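You operate a simulated robot arm through the tools that you are given. There is no shell and no other tool. Be economical: measure what you need, move in short steps, check, and stop when the job is done.

You are at the controls of a simulated robot arm. One attempt, no reset.

## Task
Fold the clamped strip to about 60, then swap in the white one.
Fine: leaf down, bar back, folded strip out on the short bench; lay the white strip in the jig and clamp it. Where these are worked on the way, their far stop is far enough and under half their travel is too little: clamp bar.
Where things are to end (x, y in the base frame): strip within 60 mm of [650, 310].

It is judged by the outcome, as a careful person would: the job done as asked, and still so three seconds after it is handed in. It fails if anything else is knocked over, pushed out of place, dropped, spilled or broken. Flat cloth is picked up by pressing the open fingertips on it (5 to 10 N) and closing them slowly along it; thin cloth reads only 2 to 8 mm in the jaws.

## Robot
A 6-joint arm with a two-finger parallel gripper, fixed in place. Base frame: the origin is at the foot of the arm, x ahead of it, y to its left, z up. Units: mm, rad, N and s.
With the tool pointing down near the work surface it reaches from about 340 to 760 mm from the base axis. Its first joint turns from -1.152 to 1.152 rad. Payload 2.45 kg.
The tool frame sits at the grasp point between the pads (the TCP): z along the fingers, y along the line on which they close. The tips reach 24 mm beyond it. The gripper opens to 68 mm. The fingers are 17 mm wide and 10 mm thick; the gripper's body (40 by 70 mm) begins 41 mm behind the TCP.
Orientation is that of the tool frame in the base frame, as [roll, pitch, yaw] about the fixed x, y, z axes, in that order (R = Rz(yaw) Ry(pitch) Rx(roll)). With the fingers straight down and closing along the base's y, the tool's x points along the base's -x, its y along +y and its z along -z.

## Interface
- The arm moves only by the tool play_rows. Its argument "motion" is text: rows parted by semicolons, each of 7 numbers parted by spaces: the turn, a rotation vector about the tool's x, y, z in units of 45 degrees (1.0 is 45 degrees), then the shift along the tool's x, y, z in units of 250 mm (1.0 is 250 mm), then the closure, from 0 (fully open) to 1 (shut). In form: wx wy wz dx dy dz claw; .... A call has 1 to 20 rows; each row is the pose to reach, as a shift and turn from the pose commanded when the call began, along the tool's axes at that moment. A call with a number of a shift or a turn outside -1 to 1 is refused whole. Each row takes 0.2 s and may step no farther than 50 mm and 0.15 rad from the row before; otherwise, or with a gripper value out of range, the whole call is refused. A pose out of reach is approached as far as the arm can. The call stops where the force on the tool passes 70 N (or 10 N more than at its start, if that is more) or the arm is blocked; 0.2 s more then pass. Each finger travels about 108 mm/s and halts on what it meets, pressing with about 41 N; the grip force reading is that of the motor and also rises with nothing between the fingers. The clock runs only during rows and for 0.2 s after the last one: add rows that repeat a pose to give the fingers time. The reply holds the time, the measured pose of the TCP, the force on the tool along the base axes, the opening and the grip force, in the units named above and with some noise, with the torque about the TCP (base axes, N m) and any sound that the robot's microphone picked up.
- Cameras (640 x 400 px; columns grow to the right, rows downward): "scene" is fixed at [161.6, 411.5, 1457.5]; the picture's right is [-0.79, -0.61, 0.00], its down [-0.38, 0.49, -0.78] and it looks along [0.48, -0.62, -0.62] (base axes); focal length 331 px, centre (320, 200). "wrist" rides on the gripper at [84, 11, -75] in the tool frame; the picture's right is [-0.13, 0.99, 0.00], its down [-0.60, -0.08, -0.79] and it looks along [-0.79, -0.10, 0.61] (tool axes); focal length 251 px, centre (320, 200).
- camera(camera): a new picture of that camera. The clock stands still meanwhile.
- probe_pixels(camera, pixels): for up to 12 pixels [column, row] of the newest picture of that camera ("zoom" is the newest enlarged one), the place [x, y, z] in the base frame of the surface seen there, good to about 2 mm. The clock stands still meanwhile.
- inspect(camera, box): a new picture of the part [left, top, right, bottom] of that camera's present view, enlarged. The clock stands still meanwhile.
- hand_in(): hands the job in; it is judged then, once.

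Keep the steps short. Do not move on a guess: measure, check each grasp and each placing, and mend mistakes. In all there are 80 turns and 46 pictures (those below and enlarged ones count). Leave the gripper open and the arm clear of the work at the hand-in unless told otherwise, and finish with a single line.

The tools are called as a command line: name --argument value ..., lists and objects as JSON in quotes. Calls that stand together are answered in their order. play_rows: Moves the arm, as the interface text tells. Its arguments: {"type":"object","properties":{"motion":{"type":"string"}},"required":["motion"]} The other tools are called the same way: camera (camera) takes a picture; probe_pixels (camera, pixels) gives the place of the surface under pixels of a picture; inspect (camera, box) takes an enlarged picture of a part of a camera's view; hand_in () hands the job in.

At the start:

```text
time_s: 0.0
position: [408.0, -152.0, 1194.2]
ee_rot: [-3.141, 0.0, -3.139]
force: [-0.2, 0.0, -0.2]
torque: [-0.03, 0.03, -0.04]
width: 68.0
grasp_force: 0.0
```

scene: 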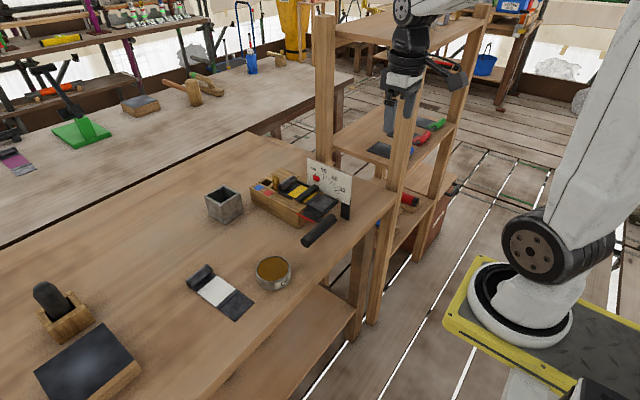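
wrist: 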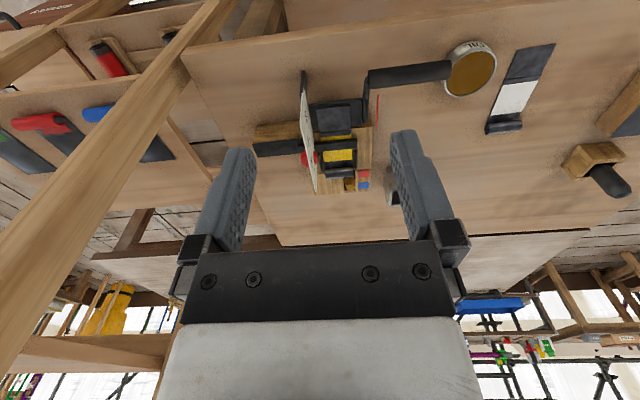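

I see the jig near (300,195), a white strip at (220,292), and a short bench behind. First I'll enlarge the jig and the strip area.

inspect --camera "scene" --box '[190, 140, 370, 255]'

inspect --camera "wrist" --box '[240, 40, 400, 210]'

probe_pixels --camera "scene" --pixels '[[220, 292], [201, 275], [240, 305], [273, 268], [322, 230], [224, 200], [150, 250], [90, 370], [50, 300], [250, 95], [100, 170], [330, 180]]'

```text
3.48 times, centred on (280, 198) of scene
```

zoom: 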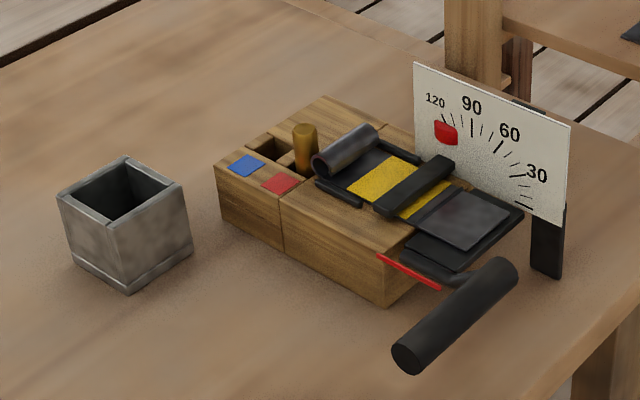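

```text
2.35 times, centred on (320, 125) of wrist
```

zoom: 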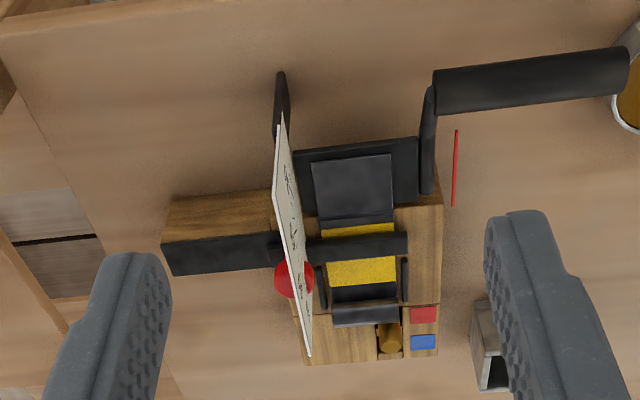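

```text
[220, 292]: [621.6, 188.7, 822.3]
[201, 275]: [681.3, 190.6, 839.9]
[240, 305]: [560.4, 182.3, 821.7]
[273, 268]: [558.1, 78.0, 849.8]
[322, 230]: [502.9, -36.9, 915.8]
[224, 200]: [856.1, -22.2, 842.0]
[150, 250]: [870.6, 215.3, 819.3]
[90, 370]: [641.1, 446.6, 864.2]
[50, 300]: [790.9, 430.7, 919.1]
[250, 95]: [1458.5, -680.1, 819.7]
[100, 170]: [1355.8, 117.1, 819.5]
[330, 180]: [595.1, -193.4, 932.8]
```

I'll measure the jig's parts in the enlarged wrist picture: bar, board, red ball, peg, handle, leaf.

probe_pixels --camera "zoom" --pixels '[[220, 258], [375, 245], [293, 280], [390, 338], [360, 315], [352, 180], [530, 80], [430, 150], [454, 170], [422, 314], [422, 342], [355, 268]]'

probe_pixels --camera "wrist" --pixels '[[262, 149], [262, 133], [296, 104], [306, 95], [312, 120], [312, 185], [360, 115], [410, 100], [445, 70], [300, 170], [330, 118], [382, 118]]'

```text
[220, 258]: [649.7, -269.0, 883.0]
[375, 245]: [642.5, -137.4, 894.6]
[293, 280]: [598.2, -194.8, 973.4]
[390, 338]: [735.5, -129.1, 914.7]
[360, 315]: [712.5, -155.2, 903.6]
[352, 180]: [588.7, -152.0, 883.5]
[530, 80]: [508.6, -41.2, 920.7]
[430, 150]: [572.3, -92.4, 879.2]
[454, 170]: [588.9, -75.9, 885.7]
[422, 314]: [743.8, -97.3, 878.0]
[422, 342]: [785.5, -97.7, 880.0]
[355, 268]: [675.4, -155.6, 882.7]
```

```text
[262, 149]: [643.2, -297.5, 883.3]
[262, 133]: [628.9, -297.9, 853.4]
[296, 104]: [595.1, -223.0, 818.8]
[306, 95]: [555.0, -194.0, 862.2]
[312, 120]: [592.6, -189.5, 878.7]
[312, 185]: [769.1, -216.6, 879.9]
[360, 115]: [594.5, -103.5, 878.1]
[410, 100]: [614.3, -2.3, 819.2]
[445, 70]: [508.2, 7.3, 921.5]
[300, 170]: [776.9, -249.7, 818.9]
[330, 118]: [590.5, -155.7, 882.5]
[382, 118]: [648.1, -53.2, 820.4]
```

Bar lies at x≈645, y −300…−110; strip runs along x with its rolled end at x≈712. I still don't understand the red ball and the peg. I'll bring the wrist camera round to the +y side of the jig, staying high.

play_rows --motion "0 0 0.16 -0.055 0.11 0.11 0;0 0 0.32 -0.11 0.22 0.22 0;0 0 0.48 -0.165 0.33 0.33 0;0 0 0.64 -0.22 0.44 0.44 0;0 0 0.8 -0.28 0.55 0.55 0;0 0 0.83 -0.296 0.608 0.616 0"

camera --camera "wrist"

```text
time_s: 1.4
position: [483.3, 0.7, 1041.1]
ee_rot: [3.141, -0.001, 2.487]
force: [0.7, -0.3, 0.6]
torque: [0.0, -0.04, -0.01]
width: 68.2
grasp_force: 0.0
```

```text
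41 pictures are left
```

wrist: 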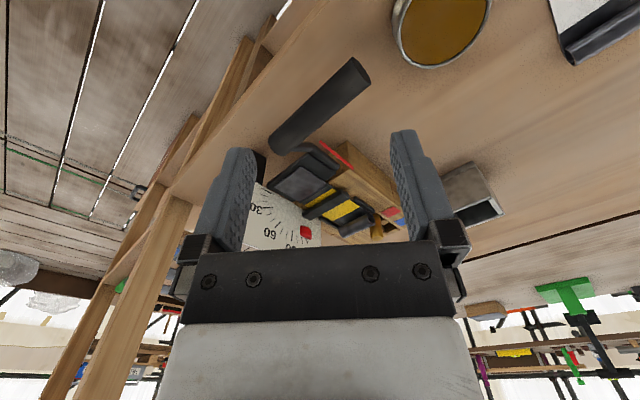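

The picture is upside-down and the jig is at (330,195). I'll enlarge it.

inspect --camera "wrist" --box '[230, 130, 420, 250]'

```text
3.33 times, centred on (325, 190) of wrist
```

zoom: 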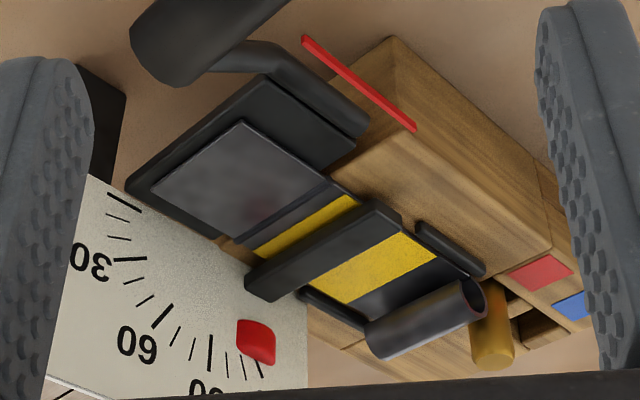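

I want to know where the shelf tower stands before looking from the −y side. Probing the tower and the peg/slot region.

probe_pixels --camera "scene" --pixels '[[325, 60], [325, 140], [403, 130], [375, 250], [350, 145], [380, 150], [440, 130], [395, 200]]'

probe_pixels --camera "zoom" --pixels '[[490, 360], [540, 325], [540, 270], [572, 305], [380, 225], [265, 285], [450, 245], [330, 310], [255, 340], [360, 85], [425, 320], [230, 90]]'

```text
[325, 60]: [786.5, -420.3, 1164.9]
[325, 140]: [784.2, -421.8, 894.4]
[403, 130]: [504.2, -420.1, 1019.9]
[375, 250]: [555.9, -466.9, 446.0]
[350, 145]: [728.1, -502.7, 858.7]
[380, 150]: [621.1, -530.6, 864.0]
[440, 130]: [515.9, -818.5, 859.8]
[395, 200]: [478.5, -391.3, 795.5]
```

```text
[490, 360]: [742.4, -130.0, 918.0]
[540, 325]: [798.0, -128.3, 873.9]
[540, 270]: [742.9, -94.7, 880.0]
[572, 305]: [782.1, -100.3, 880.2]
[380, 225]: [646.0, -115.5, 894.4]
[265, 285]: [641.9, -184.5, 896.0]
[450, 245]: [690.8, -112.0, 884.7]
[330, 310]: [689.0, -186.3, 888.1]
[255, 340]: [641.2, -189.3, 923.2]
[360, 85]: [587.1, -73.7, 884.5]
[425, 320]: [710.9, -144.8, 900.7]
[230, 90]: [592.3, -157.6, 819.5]
```

Tower's front is at y≈−420, so there's room. I'll look from above the −y side of the jig, staying at z≈1060.

play_rows --motion "0 0 -0.14 -0.11 -0.125 -0.013 0;0 0 -0.28 -0.221 -0.25 -0.025 0;0 0 -0.42 -0.332 -0.376 -0.038 0;0 0 -0.56 -0.443 -0.5 -0.05 0;0 0 -0.7 -0.553 -0.626 -0.063 0;0 0 -0.83 -0.664 -0.752 -0.076 0"

inspect --camera "wrist" --box '[230, 60, 420, 240]'

```text
time_s: 2.8
position: [499.0, -250.0, 1059.5]
ee_rot: [3.141, -0.001, 3.141]
force: [-0.3, -0.8, 0.0]
torque: [0.03, 0.0, -0.01]
width: 68.1
grasp_force: 0.1
```

```text
2.22 times, centred on (325, 150) of wrist
```

zoom: 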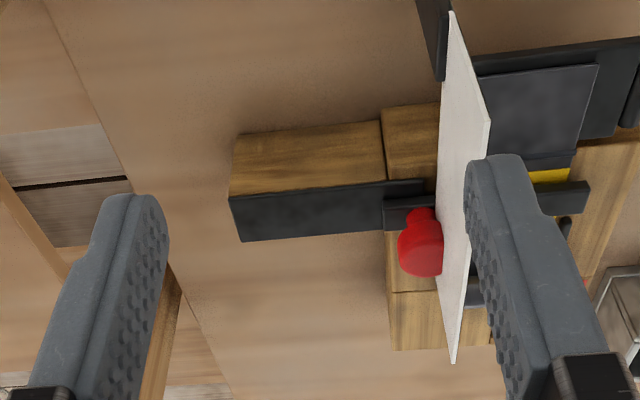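

Now it's clear: a red knob stands on the bar's −y end, and a black rail runs out to −y, so the bar slides back toward −y. I'll measure the knob and rail.

probe_pixels --camera "zoom" --pixels '[[420, 255], [420, 228], [420, 212], [404, 250], [438, 250], [395, 212], [565, 197], [310, 215], [240, 220], [450, 200], [453, 355], [410, 195]]'

```text
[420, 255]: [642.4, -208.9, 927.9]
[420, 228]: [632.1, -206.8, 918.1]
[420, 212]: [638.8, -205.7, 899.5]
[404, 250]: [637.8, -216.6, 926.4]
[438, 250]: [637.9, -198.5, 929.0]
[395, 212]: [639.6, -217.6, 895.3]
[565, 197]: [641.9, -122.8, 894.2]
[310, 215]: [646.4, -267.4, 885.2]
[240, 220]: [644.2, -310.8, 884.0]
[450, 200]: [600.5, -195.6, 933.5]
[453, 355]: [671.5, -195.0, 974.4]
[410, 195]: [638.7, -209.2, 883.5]
```

The bar's knob is at about (643,−207,922). Now the handle of the leaf: I'll measure along its length in the scene picture (305,243)–(332,217).

probe_pixels --camera "scene" --pixels '[[308, 241], [313, 236], [320, 230], [327, 223], [332, 218], [320, 226], [320, 234], [307, 237], [316, 239], [304, 243]]'

inspect --camera "wrist" --box '[380, 20, 540, 130]'

```text
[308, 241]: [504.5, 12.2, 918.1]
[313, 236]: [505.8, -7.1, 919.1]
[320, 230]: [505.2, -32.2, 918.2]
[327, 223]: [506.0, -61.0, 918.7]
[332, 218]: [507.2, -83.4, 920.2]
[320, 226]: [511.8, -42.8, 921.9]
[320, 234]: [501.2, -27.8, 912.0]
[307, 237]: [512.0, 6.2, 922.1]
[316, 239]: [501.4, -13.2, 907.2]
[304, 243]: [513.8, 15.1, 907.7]
```

```text
3.64 times, centred on (460, 75) of wrist
```

zoom: 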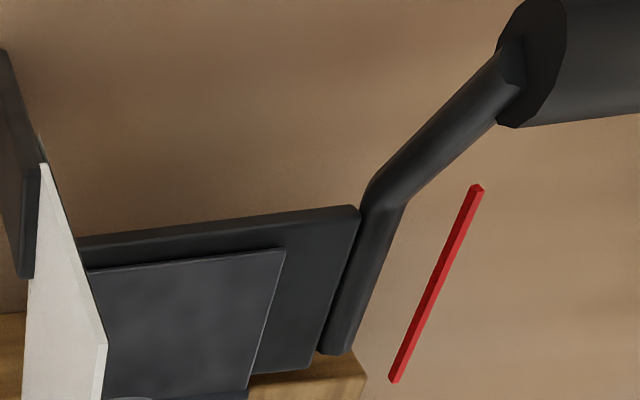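

I'll measure the red pointer's ends and the leaf's edges to find the hinge line.

probe_pixels --camera "zoom" --pixels '[[395, 377], [435, 287], [475, 192], [335, 345], [380, 210], [355, 215], [315, 350], [250, 380], [280, 255], [200, 300], [150, 395], [510, 60]]'

```text
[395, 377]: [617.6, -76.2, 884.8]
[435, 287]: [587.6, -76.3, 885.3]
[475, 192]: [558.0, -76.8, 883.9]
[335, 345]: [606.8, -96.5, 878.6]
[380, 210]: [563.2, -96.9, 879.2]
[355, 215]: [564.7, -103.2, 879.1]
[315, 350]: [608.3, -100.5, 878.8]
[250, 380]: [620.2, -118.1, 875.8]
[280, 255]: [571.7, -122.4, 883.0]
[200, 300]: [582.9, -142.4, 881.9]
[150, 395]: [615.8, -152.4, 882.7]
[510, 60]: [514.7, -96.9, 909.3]
```

Handle: axis along y at about (513, z 910), radius ≈12, y −85…+14; hinge ≈ x 615, z 881. I'll go above the handle at y≈−20 and turn the wrist in two calls so the fingers close along x with the camera facing the gauge.

play_rows --motion "0 0 0.167 -0.009 0.153 0 0;0 0 0.333 -0.019 0.307 0 0;0 0 0.5 -0.028 0.46 0 0;0 0 0.667 -0.037 0.613 0 0;0 0 0.833 -0.047 0.767 0 0;0 0 1 -0.056 0.92 0 0"

play_rows --motion "0 0 0.167 0 0 0 0;0 0 0.333 0 0 0 0;0 0 0.5 0 0 0 0;0 0 0.667 0 0 0 0;0 0 0.833 0 0 0 0;0 0 1 0 0 0 0;0 0 1 0 0 0 0"

camera --camera "wrist"

```text
time_s: 4.2
position: [515.0, -18.9, 1059.0]
ee_rot: [-3.14, 0.0, 2.354]
force: [-0.4, 0.5, 0.1]
torque: [-0.01, 0.03, 0.0]
width: 68.0
grasp_force: 0.0
```

```text
time_s: 5.8
position: [514.4, -19.6, 1059.3]
ee_rot: [-3.141, 0.001, 1.568]
force: [-0.4, -0.1, 0.2]
torque: [0.01, 0.0, 0.0]
width: 68.1
grasp_force: 0.0
```

```text
37 pictures are left
```

wrist: 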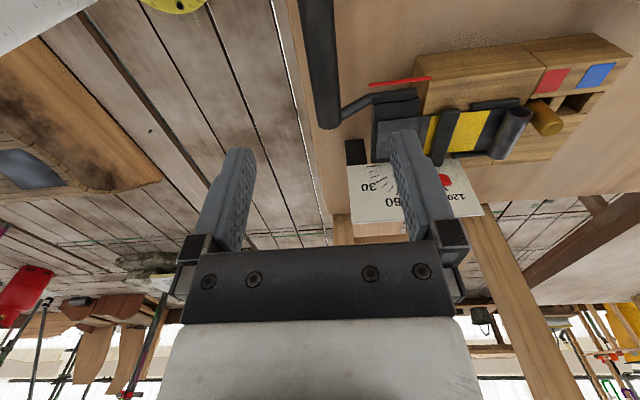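

The fingers sit over the handle. I descend to z≈912 and close on it.

play_rows --motion "0 0 0 0 0 0.15 0;0 0 0 0 0 0.3 0;0 0 0 0 0 0.45 0;0 0 0 0 -0.004 0.588 0;0 0 0 0 -0.004 0.588 0;0 0 0 0 -0.004 0.588 0.4;0 0 0 0 -0.004 0.588 0.7;0 0 0 0 -0.004 0.588 1;0 0 0 0 -0.004 0.588 1"

```text
time_s: 7.8
position: [513.7, -19.6, 914.3]
ee_rot: [3.137, 0.0, 1.57]
force: [15.7, -0.3, -4.9]
torque: [-0.01, -0.15, 0.03]
width: 25.3
grasp_force: 40.8
```

Gripped: width 25.3 mm at 40.8 N. I start swinging the handle up its arc, first 20°.

play_rows --motion "0 0 0 0 0.0124 -0.035 1;0 0 0 0 0.027 -0.069 1;0 0 0 0 0.045 -0.101 1;0 0 0 0 0.066 -0.132 1;0 0 0 0 0.066 -0.132 1"

camera --camera "wrist"

```text
time_s: 9.0
position: [527.0, -19.0, 945.0]
ee_rot: [-3.132, 0.0, 1.57]
force: [-17.9, 15.7, 2.5]
torque: [0.29, 0.36, -0.11]
width: 25.5
grasp_force: 41.0
```

```text
36 pictures are left
```

wrist: 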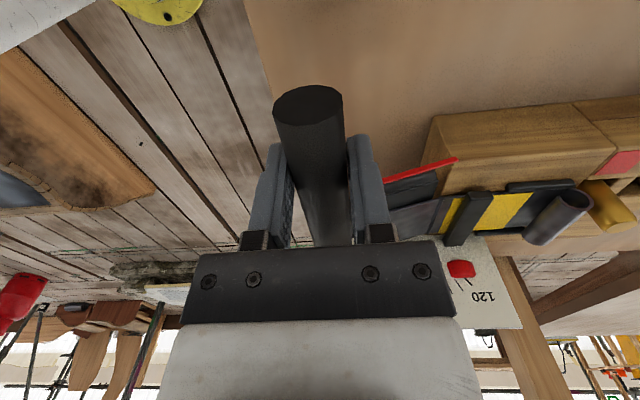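

The leaf follows (red pointer is tilting up). A −18 N side force shows my arc runs slightly too far +x, so I trim x and go on to 40°.

play_rows --motion "0 0 0 0 0.0194 -0.0288 1;0 0 0 0 0.041 -0.0552 1;0 0 0 0 0.0666 -0.0796 1;0 0 0 0 0.0946 -0.1012 1;0 0 0 0 0.0946 -0.1012 1"

inspect --camera "scene" --box '[240, 130, 370, 250]'

```text
time_s: 10.2
position: [552.2, -20.7, 971.4]
ee_rot: [-3.138, -0.001, 1.569]
force: [-24.5, -3.1, 22.4]
torque: [-0.04, 0.26, 0.07]
width: 26.0
grasp_force: 41.0
```

```text
3.33 times, centred on (305, 190) of scene
```

zoom: 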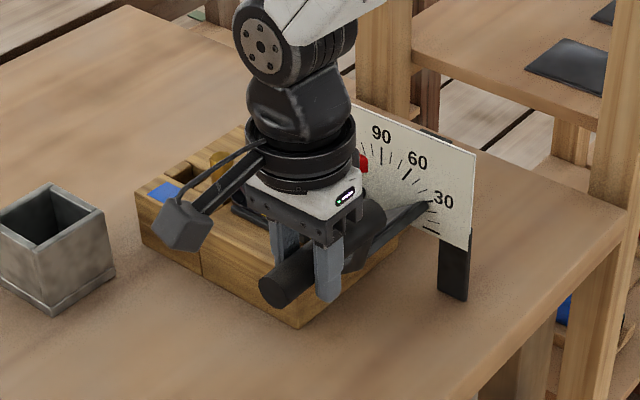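

Measured positions fit a hinge at about (613, 890) with r≈102, and the fold stands near 40°. I continue to about 61°.

play_rows --motion "0 0 0 0 0.036 -0.03 1;0 0 0 0 0.067 -0.047 1;0 0 0 0 0.106 -0.063 1;0 0 0 0 0.14 -0.071 1;0 0 0 0 0.14 -0.071 1"

camera --camera "wrist"

inspect --camera "scene" --box '[240, 130, 370, 250]'

```text
time_s: 11.4
position: [588.6, -20.0, 989.6]
ee_rot: [3.139, -0.001, 1.569]
force: [-5.6, -5.8, 1.5]
torque: [0.03, 0.32, -0.02]
width: 25.6
grasp_force: 41.8
```

```text
34 pictures are left
```

wrist: 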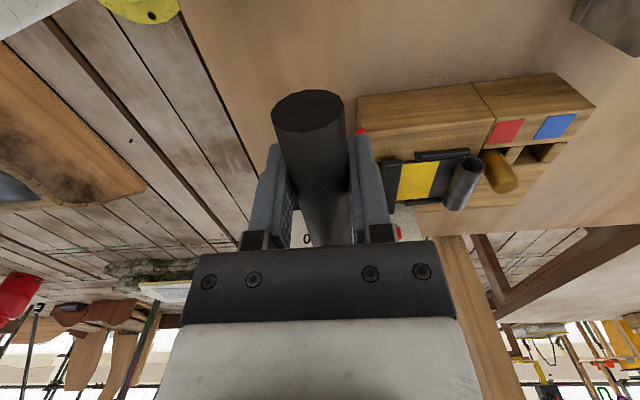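

```text
3.33 times, centred on (305, 190) of scene
```

zoom: 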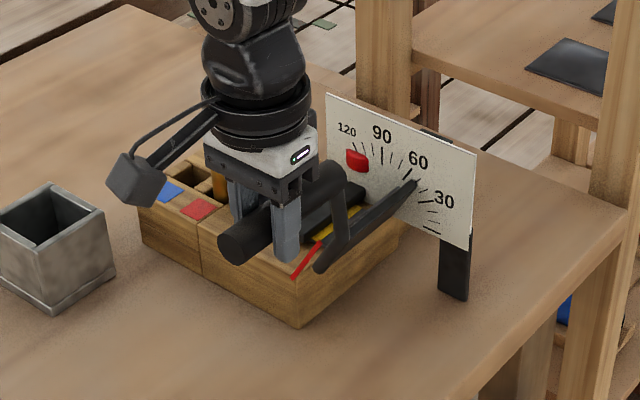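

The leaf is well up. I measure points on the leaf's outer face and the red pointer to get its true angle.

probe_pixels --camera "zoom" --pixels '[[294, 276], [308, 260], [320, 245], [320, 268], [340, 250], [360, 235], [380, 215], [405, 190], [350, 215], [345, 225], [360, 215], [412, 182]]'

```text
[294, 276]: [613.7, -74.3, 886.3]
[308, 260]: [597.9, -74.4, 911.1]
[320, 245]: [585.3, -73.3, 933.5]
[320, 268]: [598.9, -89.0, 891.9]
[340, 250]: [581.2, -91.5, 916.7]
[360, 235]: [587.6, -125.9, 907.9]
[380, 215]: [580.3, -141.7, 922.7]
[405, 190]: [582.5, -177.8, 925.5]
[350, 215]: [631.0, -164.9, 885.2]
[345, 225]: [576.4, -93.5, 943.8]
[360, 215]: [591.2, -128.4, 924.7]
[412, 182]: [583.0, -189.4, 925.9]
```

Pointer reads about 59°. I'll lower the leaf fully along the same arc, still holding the handle, to see where the strip stays.

play_rows --motion "0 0 0 0 -0.036 0.0092 1;0 0 0 0 -0.076 0.0252 1;0 0 0 0 -0.108 0.0416 1;0 0 0 0 -0.144 0.072 1;0 0 0 0 -0.172 0.0936 1;0 0 0 0 -0.198 0.118 1;0 0 0 0 -0.219 0.144 1;0 0 0 0 -0.2386 0.1732 1;0 0 0 0 -0.259 0.2036 1;0 0 0 0 -0.277 0.236 1;0 0 0 0 -0.292 0.27 1;0 0 0 0 -0.302 0.297 1;0 0 0 0 -0.302 0.297 1"

inspect --camera "scene" --box '[240, 130, 370, 250]'

```text
time_s: 14.2
position: [513.4, -19.5, 913.5]
ee_rot: [3.136, 0.0, 1.571]
force: [15.7, 4.2, -2.1]
torque: [-0.18, -0.4, 0.04]
width: 25.7
grasp_force: 41.2
```

```text
3.33 times, centred on (305, 190) of scene
```

zoom: 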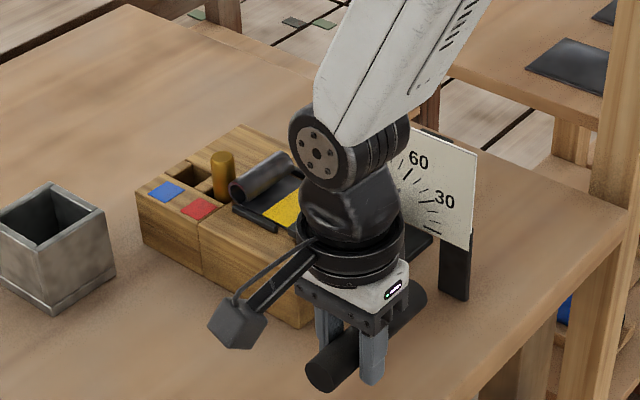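

Leaf is back at its starting position, but the arm hides the strip in the scene view. I look with the wrist camera.

camera --camera "wrist"

```text
31 pictures are left
```

wrist: 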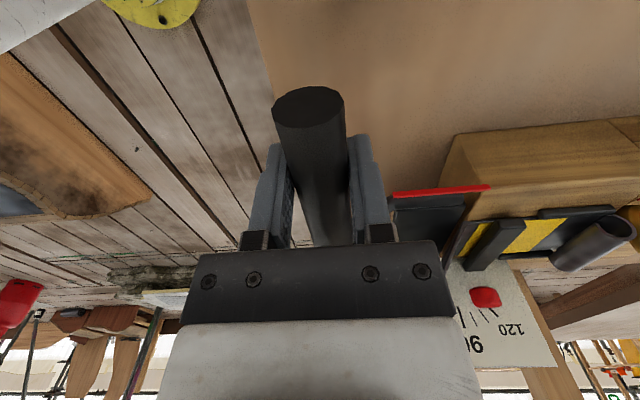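

The strip's bent part is hidden by the gripper. I open, rise 110 mm and look from there.

play_rows --motion "0 0 0 0 0 0 0.5;0 0 0 0 0 0 0;0 0 0 0 0 0 0;0 0 0 0 0 -0.15 0;0 0 0 0 -0.1 -0.3 0;0 0 0 0 -0.2 -0.44 0;0 0 0 0 -0.3 -0.5 0"

inspect --camera "wrist" --box '[340, 60, 600, 250]'

```text
time_s: 15.8
position: [438.1, -20.6, 1038.7]
ee_rot: [3.141, 0.0, 1.569]
force: [-1.3, -0.2, 0.9]
torque: [0.01, 0.0, -0.02]
width: 68.2
grasp_force: 0.1
```

```text
2.11 times, centred on (470, 155) of wrist
```

zoom: 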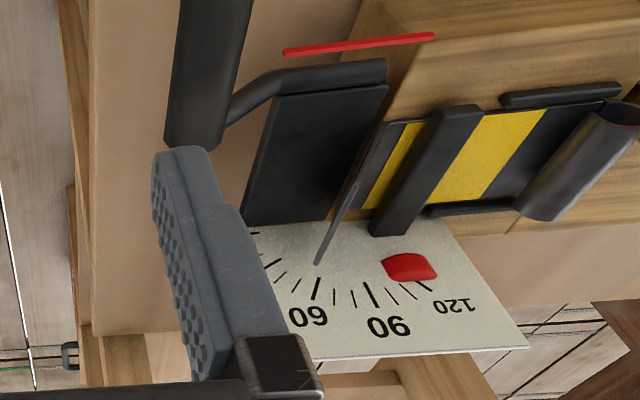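

The folded part stands up, seen edge-on, pointing at the 60 tick. I measure along it.

probe_pixels --camera "zoom" --pixels '[[320, 262], [330, 238], [340, 215], [350, 192], [362, 165], [375, 140], [388, 128], [356, 182], [366, 160]]'

inspect --camera "scene" --box '[240, 130, 370, 250]'

```text
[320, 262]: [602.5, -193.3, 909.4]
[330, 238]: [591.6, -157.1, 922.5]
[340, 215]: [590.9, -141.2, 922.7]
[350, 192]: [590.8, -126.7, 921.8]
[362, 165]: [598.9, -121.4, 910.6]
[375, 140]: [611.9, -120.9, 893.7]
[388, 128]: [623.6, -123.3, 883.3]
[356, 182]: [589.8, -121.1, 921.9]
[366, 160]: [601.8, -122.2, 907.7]
```

```text
3.33 times, centred on (305, 190) of scene
```

zoom: 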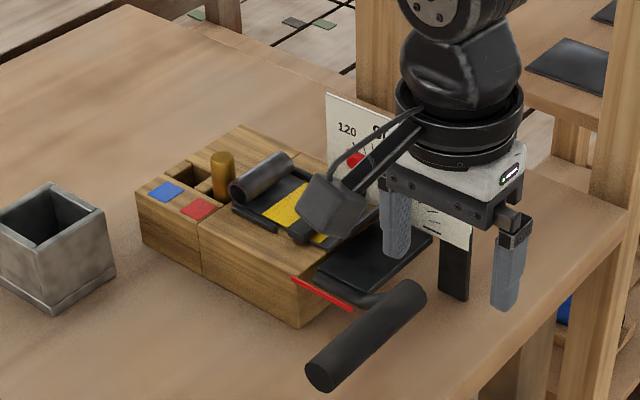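

Points along the edge give about 52°, so the strip springs back roughly 7° from 59°. I take a tighter picture to confirm the angle before refolding.

inspect --camera "wrist" --box '[450, 100, 540, 190]'

```text
4.44 times, centred on (495, 145) of wrist
```

zoom: 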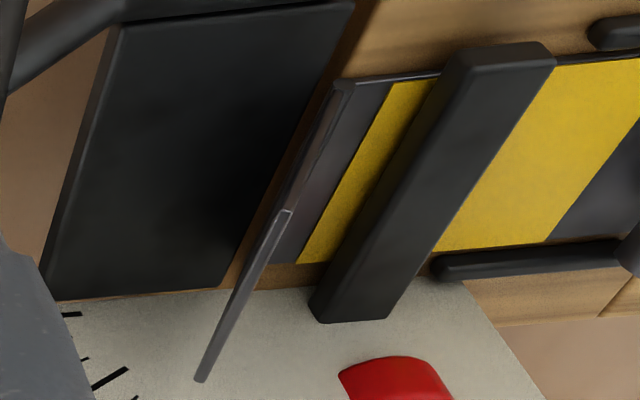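

probe_pixels --camera "zoom" --pixels '[[337, 92], [330, 110], [320, 133], [310, 157], [300, 180], [290, 202], [284, 212], [278, 222], [200, 376], [215, 345], [370, 82], [344, 84]]'

```text
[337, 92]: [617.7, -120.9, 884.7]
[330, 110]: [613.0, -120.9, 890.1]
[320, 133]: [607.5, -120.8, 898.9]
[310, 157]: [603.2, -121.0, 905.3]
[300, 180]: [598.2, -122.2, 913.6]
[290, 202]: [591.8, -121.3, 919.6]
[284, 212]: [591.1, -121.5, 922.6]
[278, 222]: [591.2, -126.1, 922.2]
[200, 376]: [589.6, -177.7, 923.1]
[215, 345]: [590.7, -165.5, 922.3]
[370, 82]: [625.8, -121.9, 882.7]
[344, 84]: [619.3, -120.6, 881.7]
```

Fit over seven edge points: about 55°. I'll refold a bit past, to ~65° on the leaf, so it rests at about 60°. Back onto the handle first.

play_rows --motion "0 0 0 0 0.1 0.06 0;0 0 0 0 0.2 0.12 0;0 0 0 0 0.3 0.2 0;0 0 0 0 0.302 0.35 0;0 0 0 0 0.302 0.5 0;0 0 0 0 0.302 0.5 0;0 0 0 0 0.302 0.5 0.5;0 0 0 0 0.302 0.5 1;0 0 0 0 0.302 0.5 1"

```text
time_s: 17.8
position: [515.8, -19.5, 914.0]
ee_rot: [3.138, 0.0, 1.571]
force: [12.6, -0.8, -7.2]
torque: [-0.07, 0.08, 0.02]
width: 25.7
grasp_force: 41.8
```

Gripped again (25.7 mm). Swinging along the proven arc, ending about 6° higher.

play_rows --motion "0 0 0 0 0.0116 -0.0288 1;0 0 0 0 0.0264 -0.0608 1;0 0 0 0 0.0444 -0.0928 1;0 0 0 0 0.0652 -0.1248 1;0 0 0 0 0.0848 -0.1528 1;0 0 0 0 0.1064 -0.1808 1;0 0 0 0 0.132 -0.2048 1;0 0 0 0 0.16 -0.226 1;0 0 0 0 0.196 -0.2568 1;0 0 0 0 0.2272 -0.2728 1;0 0 0 0 0.2656 -0.2888 1;0 0 0 0 0.3016 -0.2968 1;0 0 0 0 0.3256 -0.3068 1;0 0 0 0 0.3496 -0.312 1;0 0 0 0 0.3496 -0.312 1"

inspect --camera "scene" --box '[240, 130, 370, 250]'

```text
time_s: 21.0
position: [601.4, -19.2, 992.2]
ee_rot: [-3.14, 0.001, 1.571]
force: [-5.5, 3.7, 1.8]
torque: [0.05, 0.34, 0.0]
width: 25.6
grasp_force: 41.1
```

```text
3.33 times, centred on (305, 190) of scene
```

zoom: 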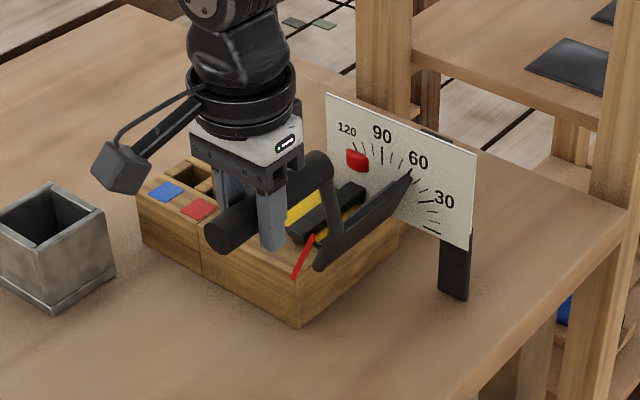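

I measure the pointer once more.

probe_pixels --camera "zoom" --pixels '[[293, 276], [298, 266], [303, 256], [308, 246], [313, 236], [324, 266], [340, 245]]'

```text
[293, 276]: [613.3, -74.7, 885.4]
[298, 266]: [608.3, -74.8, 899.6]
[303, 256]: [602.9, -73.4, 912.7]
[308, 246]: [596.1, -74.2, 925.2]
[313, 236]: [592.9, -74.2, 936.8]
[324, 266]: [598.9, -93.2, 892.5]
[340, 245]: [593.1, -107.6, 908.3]
```

Leaf at about 66°. Now back down along the same arc, then open and rise clear.

play_rows --motion "0 0 0 0 -0.024 0.0052 1;0 0 0 0 -0.048 0.0152 1;0 0 0 0 -0.084 0.0232 1;0 0 0 0 -0.1224 0.0392 1;0 0 0 0 -0.1536 0.0552 1;0 0 0 0 -0.1896 0.086 1;0 0 0 0 -0.2176 0.1072 1;0 0 0 0 -0.2432 0.1312 1;0 0 0 0 -0.2648 0.1592 1;0 0 0 0 -0.2844 0.1872 1;0 0 0 0 -0.3052 0.2192 1;0 0 0 0 -0.3232 0.2512 1;0 0 0 0 -0.338 0.2832 1;0 0 0 0 -0.3496 0.312 1;0 0 0 0 -0.3496 0.312 1"

play_rows --motion "0 0 0 0 0 0 0.5;0 0 0 0 0 0 0;0 0 0 0 0 0 0;0 0 0 0 0 -0.15 0;0 0 0 0 -0.1 -0.3 0;0 0 0 0 -0.2 -0.44 0;0 0 0 0 -0.3 -0.5 0"

inspect --camera "wrist" --box '[450, 100, 540, 190]'

```text
time_s: 24.2
position: [514.4, -20.0, 914.3]
ee_rot: [3.139, -0.001, 1.571]
force: [13.7, 1.5, -1.6]
torque: [0.01, -0.36, 0.01]
width: 25.5
grasp_force: 41.1
```

```text
time_s: 25.8
position: [439.1, -19.4, 1040.2]
ee_rot: [-3.141, 0.0, 1.567]
force: [0.1, 0.4, 0.0]
torque: [0.0, 0.0, 0.03]
width: 67.5
grasp_force: 0.0
```

```text
4.44 times, centred on (495, 145) of wrist
```

zoom: 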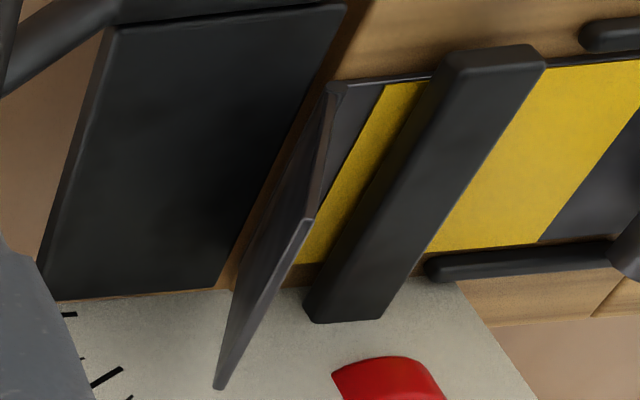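

probe_pixels --camera "zoom" --pixels '[[331, 100], [328, 120], [325, 140], [321, 160], [317, 180], [313, 200], [309, 215], [298, 232], [226, 378], [480, 100], [600, 35], [440, 265]]'

```text
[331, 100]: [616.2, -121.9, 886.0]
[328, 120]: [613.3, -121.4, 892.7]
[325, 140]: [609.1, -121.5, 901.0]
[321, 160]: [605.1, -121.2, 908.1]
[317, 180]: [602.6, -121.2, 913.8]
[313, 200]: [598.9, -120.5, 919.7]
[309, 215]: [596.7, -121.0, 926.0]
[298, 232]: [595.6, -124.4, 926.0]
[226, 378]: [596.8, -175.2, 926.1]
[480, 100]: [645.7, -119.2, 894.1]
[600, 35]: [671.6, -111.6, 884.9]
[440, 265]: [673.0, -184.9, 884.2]
```

Strip now rests near 62–63°: about 60 as asked. Next the bar: I close the fingers, go over to (646,−90), and lower the tips to just above the jig face beside the bar's +y end.

play_rows --motion "0 0 0 -0.056 0.166 0 1;0 0 0 -0.112 0.332 0 1;0 0 0 -0.169 0.498 0 1;0 0 0 -0.225 0.664 0 1;0 0 0 -0.282 0.83 0 1;0 0 0 -0.282 0.83 0.15 1;0 0 0 -0.282 0.83 0.3 1;0 0 0 -0.282 0.83 0.42 1;0 0 0 -0.282 0.83 0.505 1;0 0 0 -0.282 0.83 0.505 1"

inspect --camera "scene" --box '[240, 130, 370, 250]'

```text
time_s: 28.0
position: [645.9, -91.9, 913.3]
ee_rot: [-3.142, -0.001, 1.571]
force: [0.1, 1.0, -0.7]
torque: [0.02, 0.03, -0.01]
width: 0.0
grasp_force: 24.0
```

```text
3.33 times, centred on (305, 190) of scene
```

zoom: 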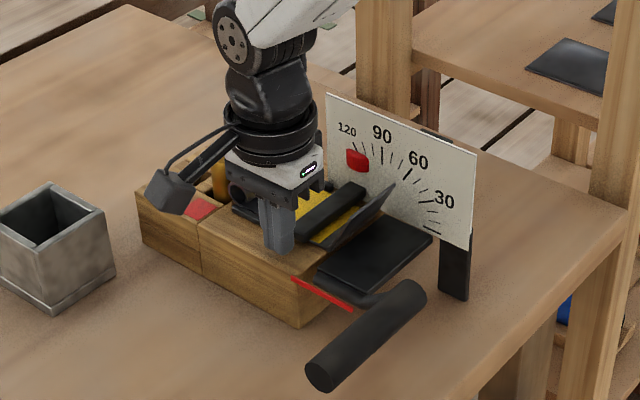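

Tips are beside the bar's end. I push toward −y, slowly, 2 mm lower.

play_rows --motion "0 0 0 0 0 0.008 1;0 0 0 -0.04 0 0.008 1;0 0 0 -0.08 0 0.008 1;0 0 0 -0.12 0 0.008 1;0 0 0 -0.16 0 0.008 1;0 0 0 -0.16 0 0.008 1"

inspect --camera "scene" --box '[240, 130, 370, 250]'

```text
time_s: 29.4
position: [645.3, -129.9, 912.2]
ee_rot: [-3.14, 0.0, 1.57]
force: [0.7, 0.5, -0.3]
torque: [0.02, 0.01, 0.02]
width: 0.2
grasp_force: 24.2
```

```text
3.33 times, centred on (305, 190) of scene
```

zoom: 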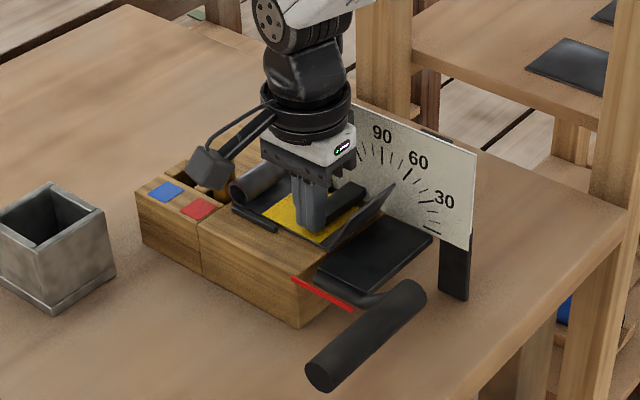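

The bar slides easily. I push on to y≈−163, stopping short of the board.

play_rows --motion "0 0 0 -0.04 0 0 1;0 0 0 -0.08 0 0 1;0 0 0 -0.12 0 0 1;0 0 0 -0.134 0 0 1;0 0 0 -0.134 0 0 1"

inspect --camera "scene" --box '[240, 130, 370, 250]'

```text
time_s: 30.6
position: [646.2, -162.7, 910.3]
ee_rot: [3.14, 0.001, 1.57]
force: [-1.0, 0.4, -0.3]
torque: [0.03, 0.0, -0.05]
width: 0.0
grasp_force: 23.5
```

```text
3.33 times, centred on (305, 190) of scene
```

zoom: 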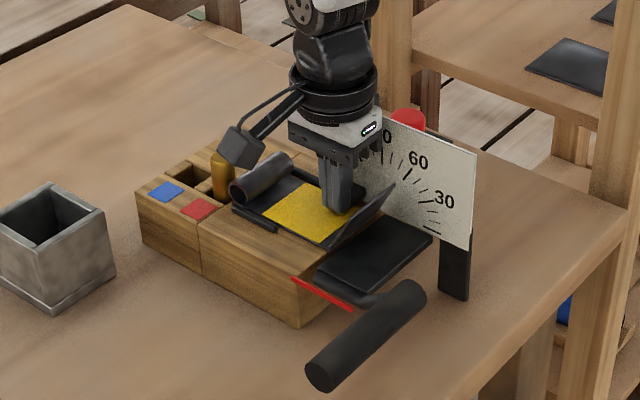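

The bar is mostly back and the knob is beyond the board. I rise straight up 140 mm, shift +y, and look over the board.

play_rows --motion "0 0 0 0.02 0 -0.1 1;0 0 0 0.04 0 -0.25 1;0 0 0 0.08 0 -0.4 1;0 0 0 0.12 0 -0.56 1;0 0 0 0.12 0 -0.56 0"

camera --camera "wrist"

```text
time_s: 31.8
position: [645.4, -133.2, 1051.9]
ee_rot: [-3.14, -0.001, 1.569]
force: [-0.4, -0.3, 0.9]
torque: [0.0, 0.02, 0.01]
width: 68.1
grasp_force: 0.1
```

```text
22 pictures are left
```

wrist: 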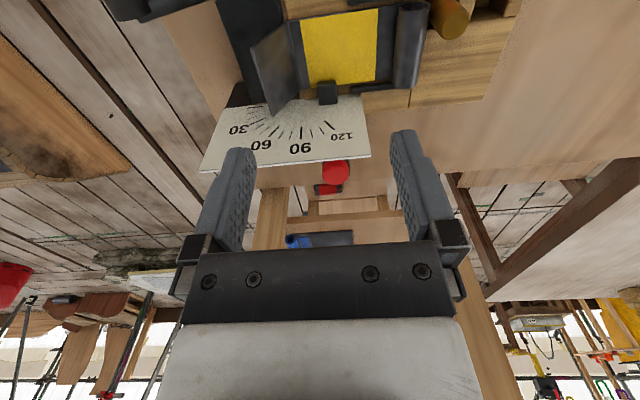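

I probe the bar's end at (328,92), knob at (335,172), and strip parts.

probe_pixels --camera "wrist" --pixels '[[328, 92], [328, 84], [335, 172], [335, 163], [330, 188], [408, 45], [412, 12], [380, 5], [400, 80], [340, 50], [455, 12], [300, 105]]'

```text
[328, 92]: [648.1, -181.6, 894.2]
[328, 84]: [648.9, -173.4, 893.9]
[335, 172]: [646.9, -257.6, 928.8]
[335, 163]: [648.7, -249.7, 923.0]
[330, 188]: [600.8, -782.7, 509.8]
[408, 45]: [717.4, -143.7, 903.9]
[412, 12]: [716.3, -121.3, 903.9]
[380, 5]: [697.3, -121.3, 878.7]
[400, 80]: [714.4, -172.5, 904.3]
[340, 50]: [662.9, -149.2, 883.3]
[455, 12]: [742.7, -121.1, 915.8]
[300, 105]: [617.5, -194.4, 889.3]
```

Bar end is at y≈−172, knob near −262. I finish it from the gap between board and knob: closed fingers down at y≈−225, then push the knob toward −y until it stops.

play_rows --motion "0 0 0 -0.184 0 0 1;0 0 0 -0.368 0.004 0 1;0 0 0 -0.368 0.004 0 1;0 0 0 -0.368 0.004 0.15 1;0 0 0 -0.368 0.004 0.3 1;0 0 0 -0.368 0.004 0.4 1;0 0 0 -0.368 0.004 0.484 1;0 0 0 -0.42 0.004 0.484 1;0 0 0 -0.46 0.004 0.484 1;0 0 0 -0.50 0.004 0.484 1;0 0 0 -0.54 0.004 0.484 1;0 0 0 -0.54 0.004 0.484 1"

```text
time_s: 34.4
position: [647.3, -263.4, 929.3]
ee_rot: [-3.137, -0.005, 1.572]
force: [-10.4, 36.5, 10.5]
torque: [-0.1, 0.03, -0.11]
width: 0.0
grasp_force: 24.1
```

The knob met its far stop (36 N at y −263). I back off, rise, and go over the strip's roll for a look.

play_rows --motion "0 0 0 0.06 0 0 1;0 0 0 0.06 0 -0.15 1;0 0 0 0.06 0 -0.3 1;0 0 0 0.1 0 -0.45 1;0 0 0 0.25 0.08 -0.5 1;0 0 0 0.4 0.16 -0.5 1;0 0 0 0.52 0.25 -0.5 0;0 0 0 0.6 0.28 -0.45 0;0 0 0 0.6 0.28 -0.4 0"

camera --camera "wrist"

```text
time_s: 36.4
position: [717.9, -118.2, 1030.1]
ee_rot: [-3.141, 0.001, 1.568]
force: [-0.4, 0.6, 0.3]
torque: [-0.03, -0.01, 0.0]
width: 68.1
grasp_force: 0.1
```

```text
21 pictures are left
```

wrist: 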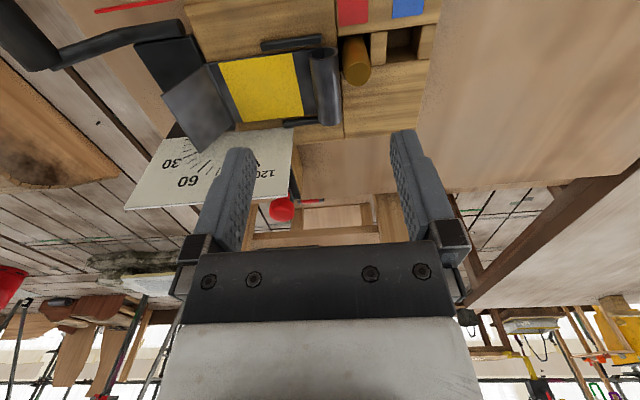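

The bar is fully clear of the strip. I measure the roll at (325,85), the peg and the side ledges.

probe_pixels --camera "wrist" --pixels '[[324, 53], [324, 80], [328, 120], [314, 85], [338, 85], [333, 85], [356, 70], [356, 45], [370, 55], [303, 122], [312, 60], [300, 40]]'

```text
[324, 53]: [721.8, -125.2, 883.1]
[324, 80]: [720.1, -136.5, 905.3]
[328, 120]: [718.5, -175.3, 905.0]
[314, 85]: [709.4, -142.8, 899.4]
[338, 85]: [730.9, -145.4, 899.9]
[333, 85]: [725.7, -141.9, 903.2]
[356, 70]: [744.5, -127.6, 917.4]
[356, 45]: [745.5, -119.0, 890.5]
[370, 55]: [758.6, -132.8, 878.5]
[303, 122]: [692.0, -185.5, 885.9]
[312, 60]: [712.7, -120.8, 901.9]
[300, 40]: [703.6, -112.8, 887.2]
```

Roll: centre x≈720, z≈894, radius ≈12, y −121…−181; peg at (745,−130). I grip at y≈−163 (clear of the peg), tips at z≈886.

play_rows --motion "0 0 0 -0.09 0.008 0 0.2;0 0 0 -0.178 0.008 0 0.2;0 0 0 -0.178 0.008 0.15 0.2;0 0 0 -0.178 0.008 0.3 0.2;0 0 0 -0.178 0.008 0.4 0.2;0 0 0 -0.178 0.008 0.48 0.2;0 0 0 -0.178 0.008 0.48 0.2;0 0 0 -0.178 0.008 0.48 0.5;0 0 0 -0.178 0.008 0.48 0.7;0 0 0 -0.178 0.008 0.48 1;0 0 0 -0.178 0.008 0.48 1"

```text
time_s: 38.8
position: [718.4, -162.5, 909.3]
ee_rot: [3.139, 0.0, 1.571]
force: [1.0, -0.6, -0.7]
torque: [-0.07, -0.1, 0.03]
width: 23.7
grasp_force: 39.4
```

Gripped: 23.7 mm, matching the roll. I lift straight up 50 mm and check.

play_rows --motion "0 0 0 0 0 -0.04 1;0 0 0 0 0 -0.08 1;0 0 0 0 0 -0.14 1;0 0 0 0 0 -0.2 1;0 0 0 0 0 -0.28 1;0 0 0 0 0 -0.36 1;0 0 0 0 0 -0.36 1"

camera --camera "scene"

```text
time_s: 40.4
position: [719.8, -162.0, 999.8]
ee_rot: [3.141, 0.0, 1.573]
force: [0.3, 0.5, -2.7]
torque: [-0.02, -0.13, -0.01]
width: 23.6
grasp_force: 39.2
```

```text
20 pictures are left
```

scene: 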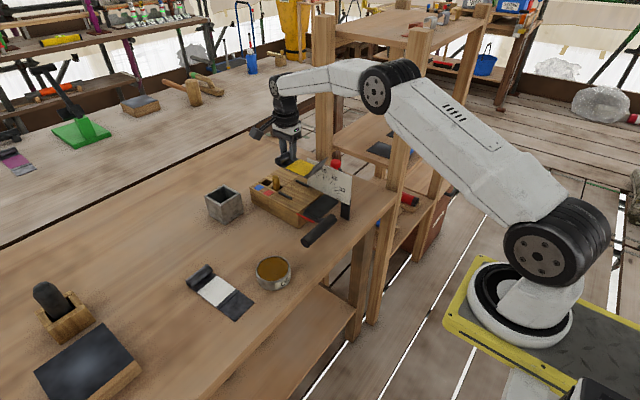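

The strip is up and level (−2.7 N). Before carrying it to (650,310), I check the ground there and nearby objects.

probe_pixels --camera "scene" --pixels '[[160, 320], [140, 300], [135, 340], [180, 345], [110, 325], [137, 358], [120, 372], [90, 318], [165, 295], [190, 320], [238, 318], [190, 275]]'

```text
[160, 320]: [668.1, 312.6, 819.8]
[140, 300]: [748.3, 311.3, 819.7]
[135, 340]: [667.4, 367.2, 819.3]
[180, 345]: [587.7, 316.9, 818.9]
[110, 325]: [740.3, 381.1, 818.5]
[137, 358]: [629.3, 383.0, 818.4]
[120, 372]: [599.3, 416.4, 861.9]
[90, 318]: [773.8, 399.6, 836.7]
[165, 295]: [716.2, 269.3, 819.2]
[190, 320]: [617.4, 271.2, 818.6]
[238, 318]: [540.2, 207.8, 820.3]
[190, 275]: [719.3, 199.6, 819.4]
```

The area is clear between y≈270 and 370. I carry the strip at z≈1000 toward (690,300) for the roll, so the strip's middle is near (628,300), inside reach.

play_rows --motion "0 0 0 0.1 0 0 1;0 0 0 0.25 0 0 1;0 0 0 0.4 -0.01 0 1;0 0 0 0.55 -0.02 0 1;0 0 0 0.7 -0.035 0 1;0 0 0 0.85 -0.05 0 1;0 0 0 0.96 -0.06 0 1"

play_rows --motion "0 0 0 0.14 -0.01 0 1;0 0 0 0.28 -0.02 0 1;0 0 0 0.42 -0.03 0.05 1;0 0 0 0.56 -0.04 0.1 1;0 0 0 0.7 -0.05 0.15 1;0 0 0 0.82 -0.06 0.2 1;0 0 0 0.888 -0.06 0.25 1;0 0 0 0.888 -0.06 0.35 1;0 0 0 0.888 -0.06 0.45 1;0 0 0 0.888 -0.06 0.45 1"

camera --camera "scene"

```text
time_s: 42.0
position: [705.2, 78.2, 1000.0]
ee_rot: [3.14, 0.0, 1.57]
force: [0.1, -0.3, -2.9]
torque: [0.0, -0.09, 0.0]
width: 23.8
grasp_force: 39.8
```

```text
time_s: 44.2
position: [689.6, 298.8, 887.5]
ee_rot: [3.141, 0.0, 1.569]
force: [-0.4, 0.0, -3.0]
torque: [-0.03, -0.12, -0.03]
width: 23.5
grasp_force: 39.7
```

```text
19 pictures are left
```

scene: 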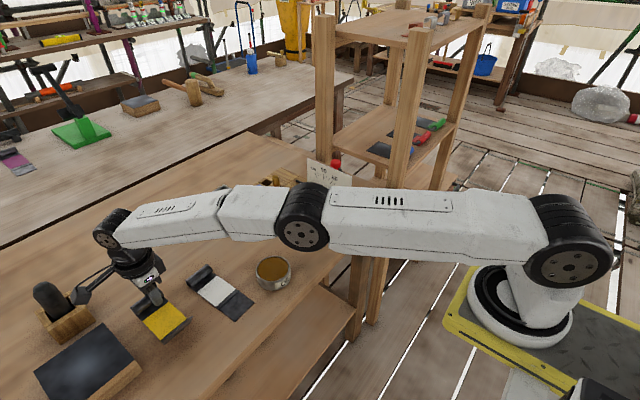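

The strip hangs level above a free spot. I lower gently to z≈849, watching force.

play_rows --motion "0 0 0 0 0 0.05 1;0 0 0 0 0 0.1 1;0 0 0 0 0 0.13 1;0 0 0 0 0 0.145 1;0 0 0 0 0 0.152 1;0 0 0 0 0 0.152 1"

```text
time_s: 45.6
position: [686.7, 296.7, 852.0]
ee_rot: [-3.141, -0.001, 1.569]
force: [-0.4, -0.5, -2.4]
torque: [-0.09, -0.11, 0.03]
width: 23.7
grasp_force: 40.2
out of reach, approached as far as the arm can: row 4, 5, 6
```

That's the reach limit at z 852. I pull back ~16 mm toward the base and lower the last millimetres.

play_rows --motion "0 0 0 -0.024 -0.08 -0.02 1;0 0 0 -0.024 -0.08 -0.005 1;0 0 0 -0.024 -0.08 0.003 1;0 0 0 -0.024 -0.08 0.008 1;0 0 0 -0.024 -0.08 0.008 1"

```text
time_s: 46.8
position: [667.8, 292.2, 851.3]
ee_rot: [3.138, 0.001, 1.57]
force: [0.4, 0.8, 2.8]
torque: [-0.09, 0.23, -0.03]
width: 23.8
grasp_force: 39.5
out of reach, approached as far as the arm can: row 1
```

Force turned to +2.8 N: the strip touches the bench. I lower 2–3 mm more to seat it.

play_rows --motion "0 0 0 0 0 0.006 1;0 0 0 0 0 0.012 1;0 0 0 0 0 0.012 1"

inspect --camera "scene" --box '[60, 230, 260, 355]'

```text
time_s: 47.6
position: [667.5, 291.7, 848.4]
ee_rot: [3.136, -0.002, 1.57]
force: [-8.0, -3.5, 26.0]
torque: [-0.06, 0.29, -0.05]
width: 24.2
grasp_force: 39.8
```

```text
3.20 times, centred on (160, 292) of scene
```

zoom: 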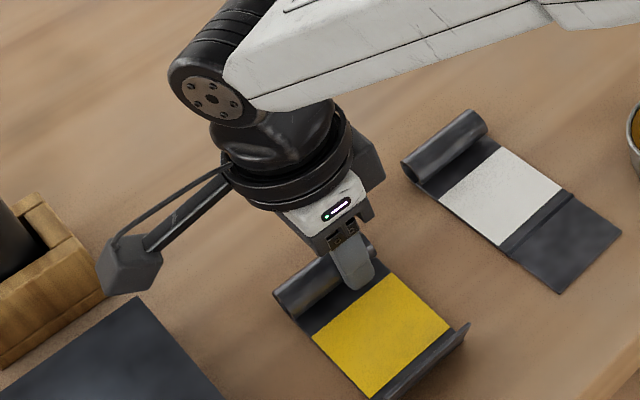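

It sits flat, but the roll is at x≈668, so the strip's middle (~x 605) is too near the tolerance edge, and reach blocks simply moving outward. I'll lift 40 mm, turn it 30° about the vertical, and put it down with the roll near (686,262), which centres it at about (648,300).

play_rows --motion "0 0 0 0 0 -0.06 1;0 0 0 0 0 -0.16 1;0 0 0.167 -0.03 0.02 -0.16 1;0 0 0.333 -0.06 0.04 -0.16 1;0 0 0.5 -0.09 0.06 -0.16 1;0 0 0.667 -0.12 0.074 -0.16 1;0 0 0.667 -0.12 0.074 -0.16 1;0 0 0.667 -0.12 0.074 -0.1 1;0 0 0.667 -0.12 0.074 -0.05 1;0 0 0.667 -0.12 0.074 -0.02 1;0 0 0.667 -0.12 0.074 -0.01 1;0 0 0.667 -0.12 0.074 -0.01 1"

inspect --camera "scene" --box '[60, 230, 260, 355]'

```text
time_s: 50.2
position: [685.9, 261.3, 849.9]
ee_rot: [-3.141, 0.0, 1.047]
force: [0.0, -0.1, -1.6]
torque: [0.0, -0.03, 0.04]
width: 23.8
grasp_force: 39.8
```

```text
3.20 times, centred on (160, 292) of scene
```

zoom: 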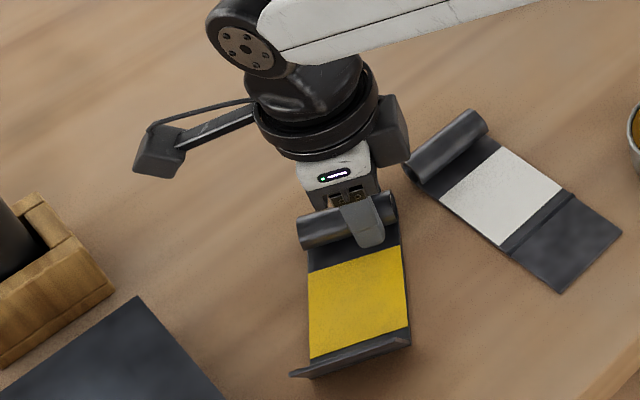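

Good spacing. I lower 1–2 mm more, open slightly (to ~37 mm) so the fingers don't touch the white strip, then rise.

play_rows --motion "0 0 0 0 0 0.005 1;0 0 0 0 0 0.007 1;0 0 0 0 0 0.007 0.6;0 0 0 0 0 0.007 0.5;0 0 0 0 0 0.007 0.46;0 0 0 0 0 0.007 0.46;0 0 0 0 0 -0.08 0.46;0 0 0 0 0 -0.25 0.46;0 0 0 0 0 -0.4 0.46;0 0 0 0 0 -0.56 0.3"

inspect --camera "scene" --box '[60, 230, 260, 355]'

```text
time_s: 52.4
position: [685.0, 261.0, 989.9]
ee_rot: [3.141, 0.003, 1.045]
force: [0.6, 0.5, 0.4]
torque: [0.0, -0.01, 0.02]
width: 47.5
grasp_force: 0.1
```

```text
3.20 times, centred on (160, 292) of scene
```

zoom: 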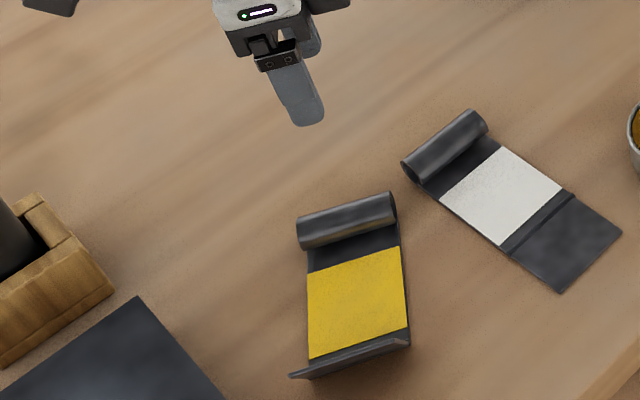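

The folded strip lies flat and free. I measure it and the white strip's roll and corners.

probe_pixels --camera "zoom" --pixels '[[355, 300], [345, 220], [360, 345], [413, 168], [445, 140], [480, 118], [408, 182], [488, 138], [565, 292], [620, 232], [500, 195], [454, 158]]'

```text
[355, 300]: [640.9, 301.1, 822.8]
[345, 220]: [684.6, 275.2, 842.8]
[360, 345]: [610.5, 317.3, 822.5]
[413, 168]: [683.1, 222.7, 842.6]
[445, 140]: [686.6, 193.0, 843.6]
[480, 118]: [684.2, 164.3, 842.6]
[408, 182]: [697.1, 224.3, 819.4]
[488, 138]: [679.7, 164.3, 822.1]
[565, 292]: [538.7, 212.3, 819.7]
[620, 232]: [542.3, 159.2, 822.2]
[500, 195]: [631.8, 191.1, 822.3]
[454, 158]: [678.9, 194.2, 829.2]
```

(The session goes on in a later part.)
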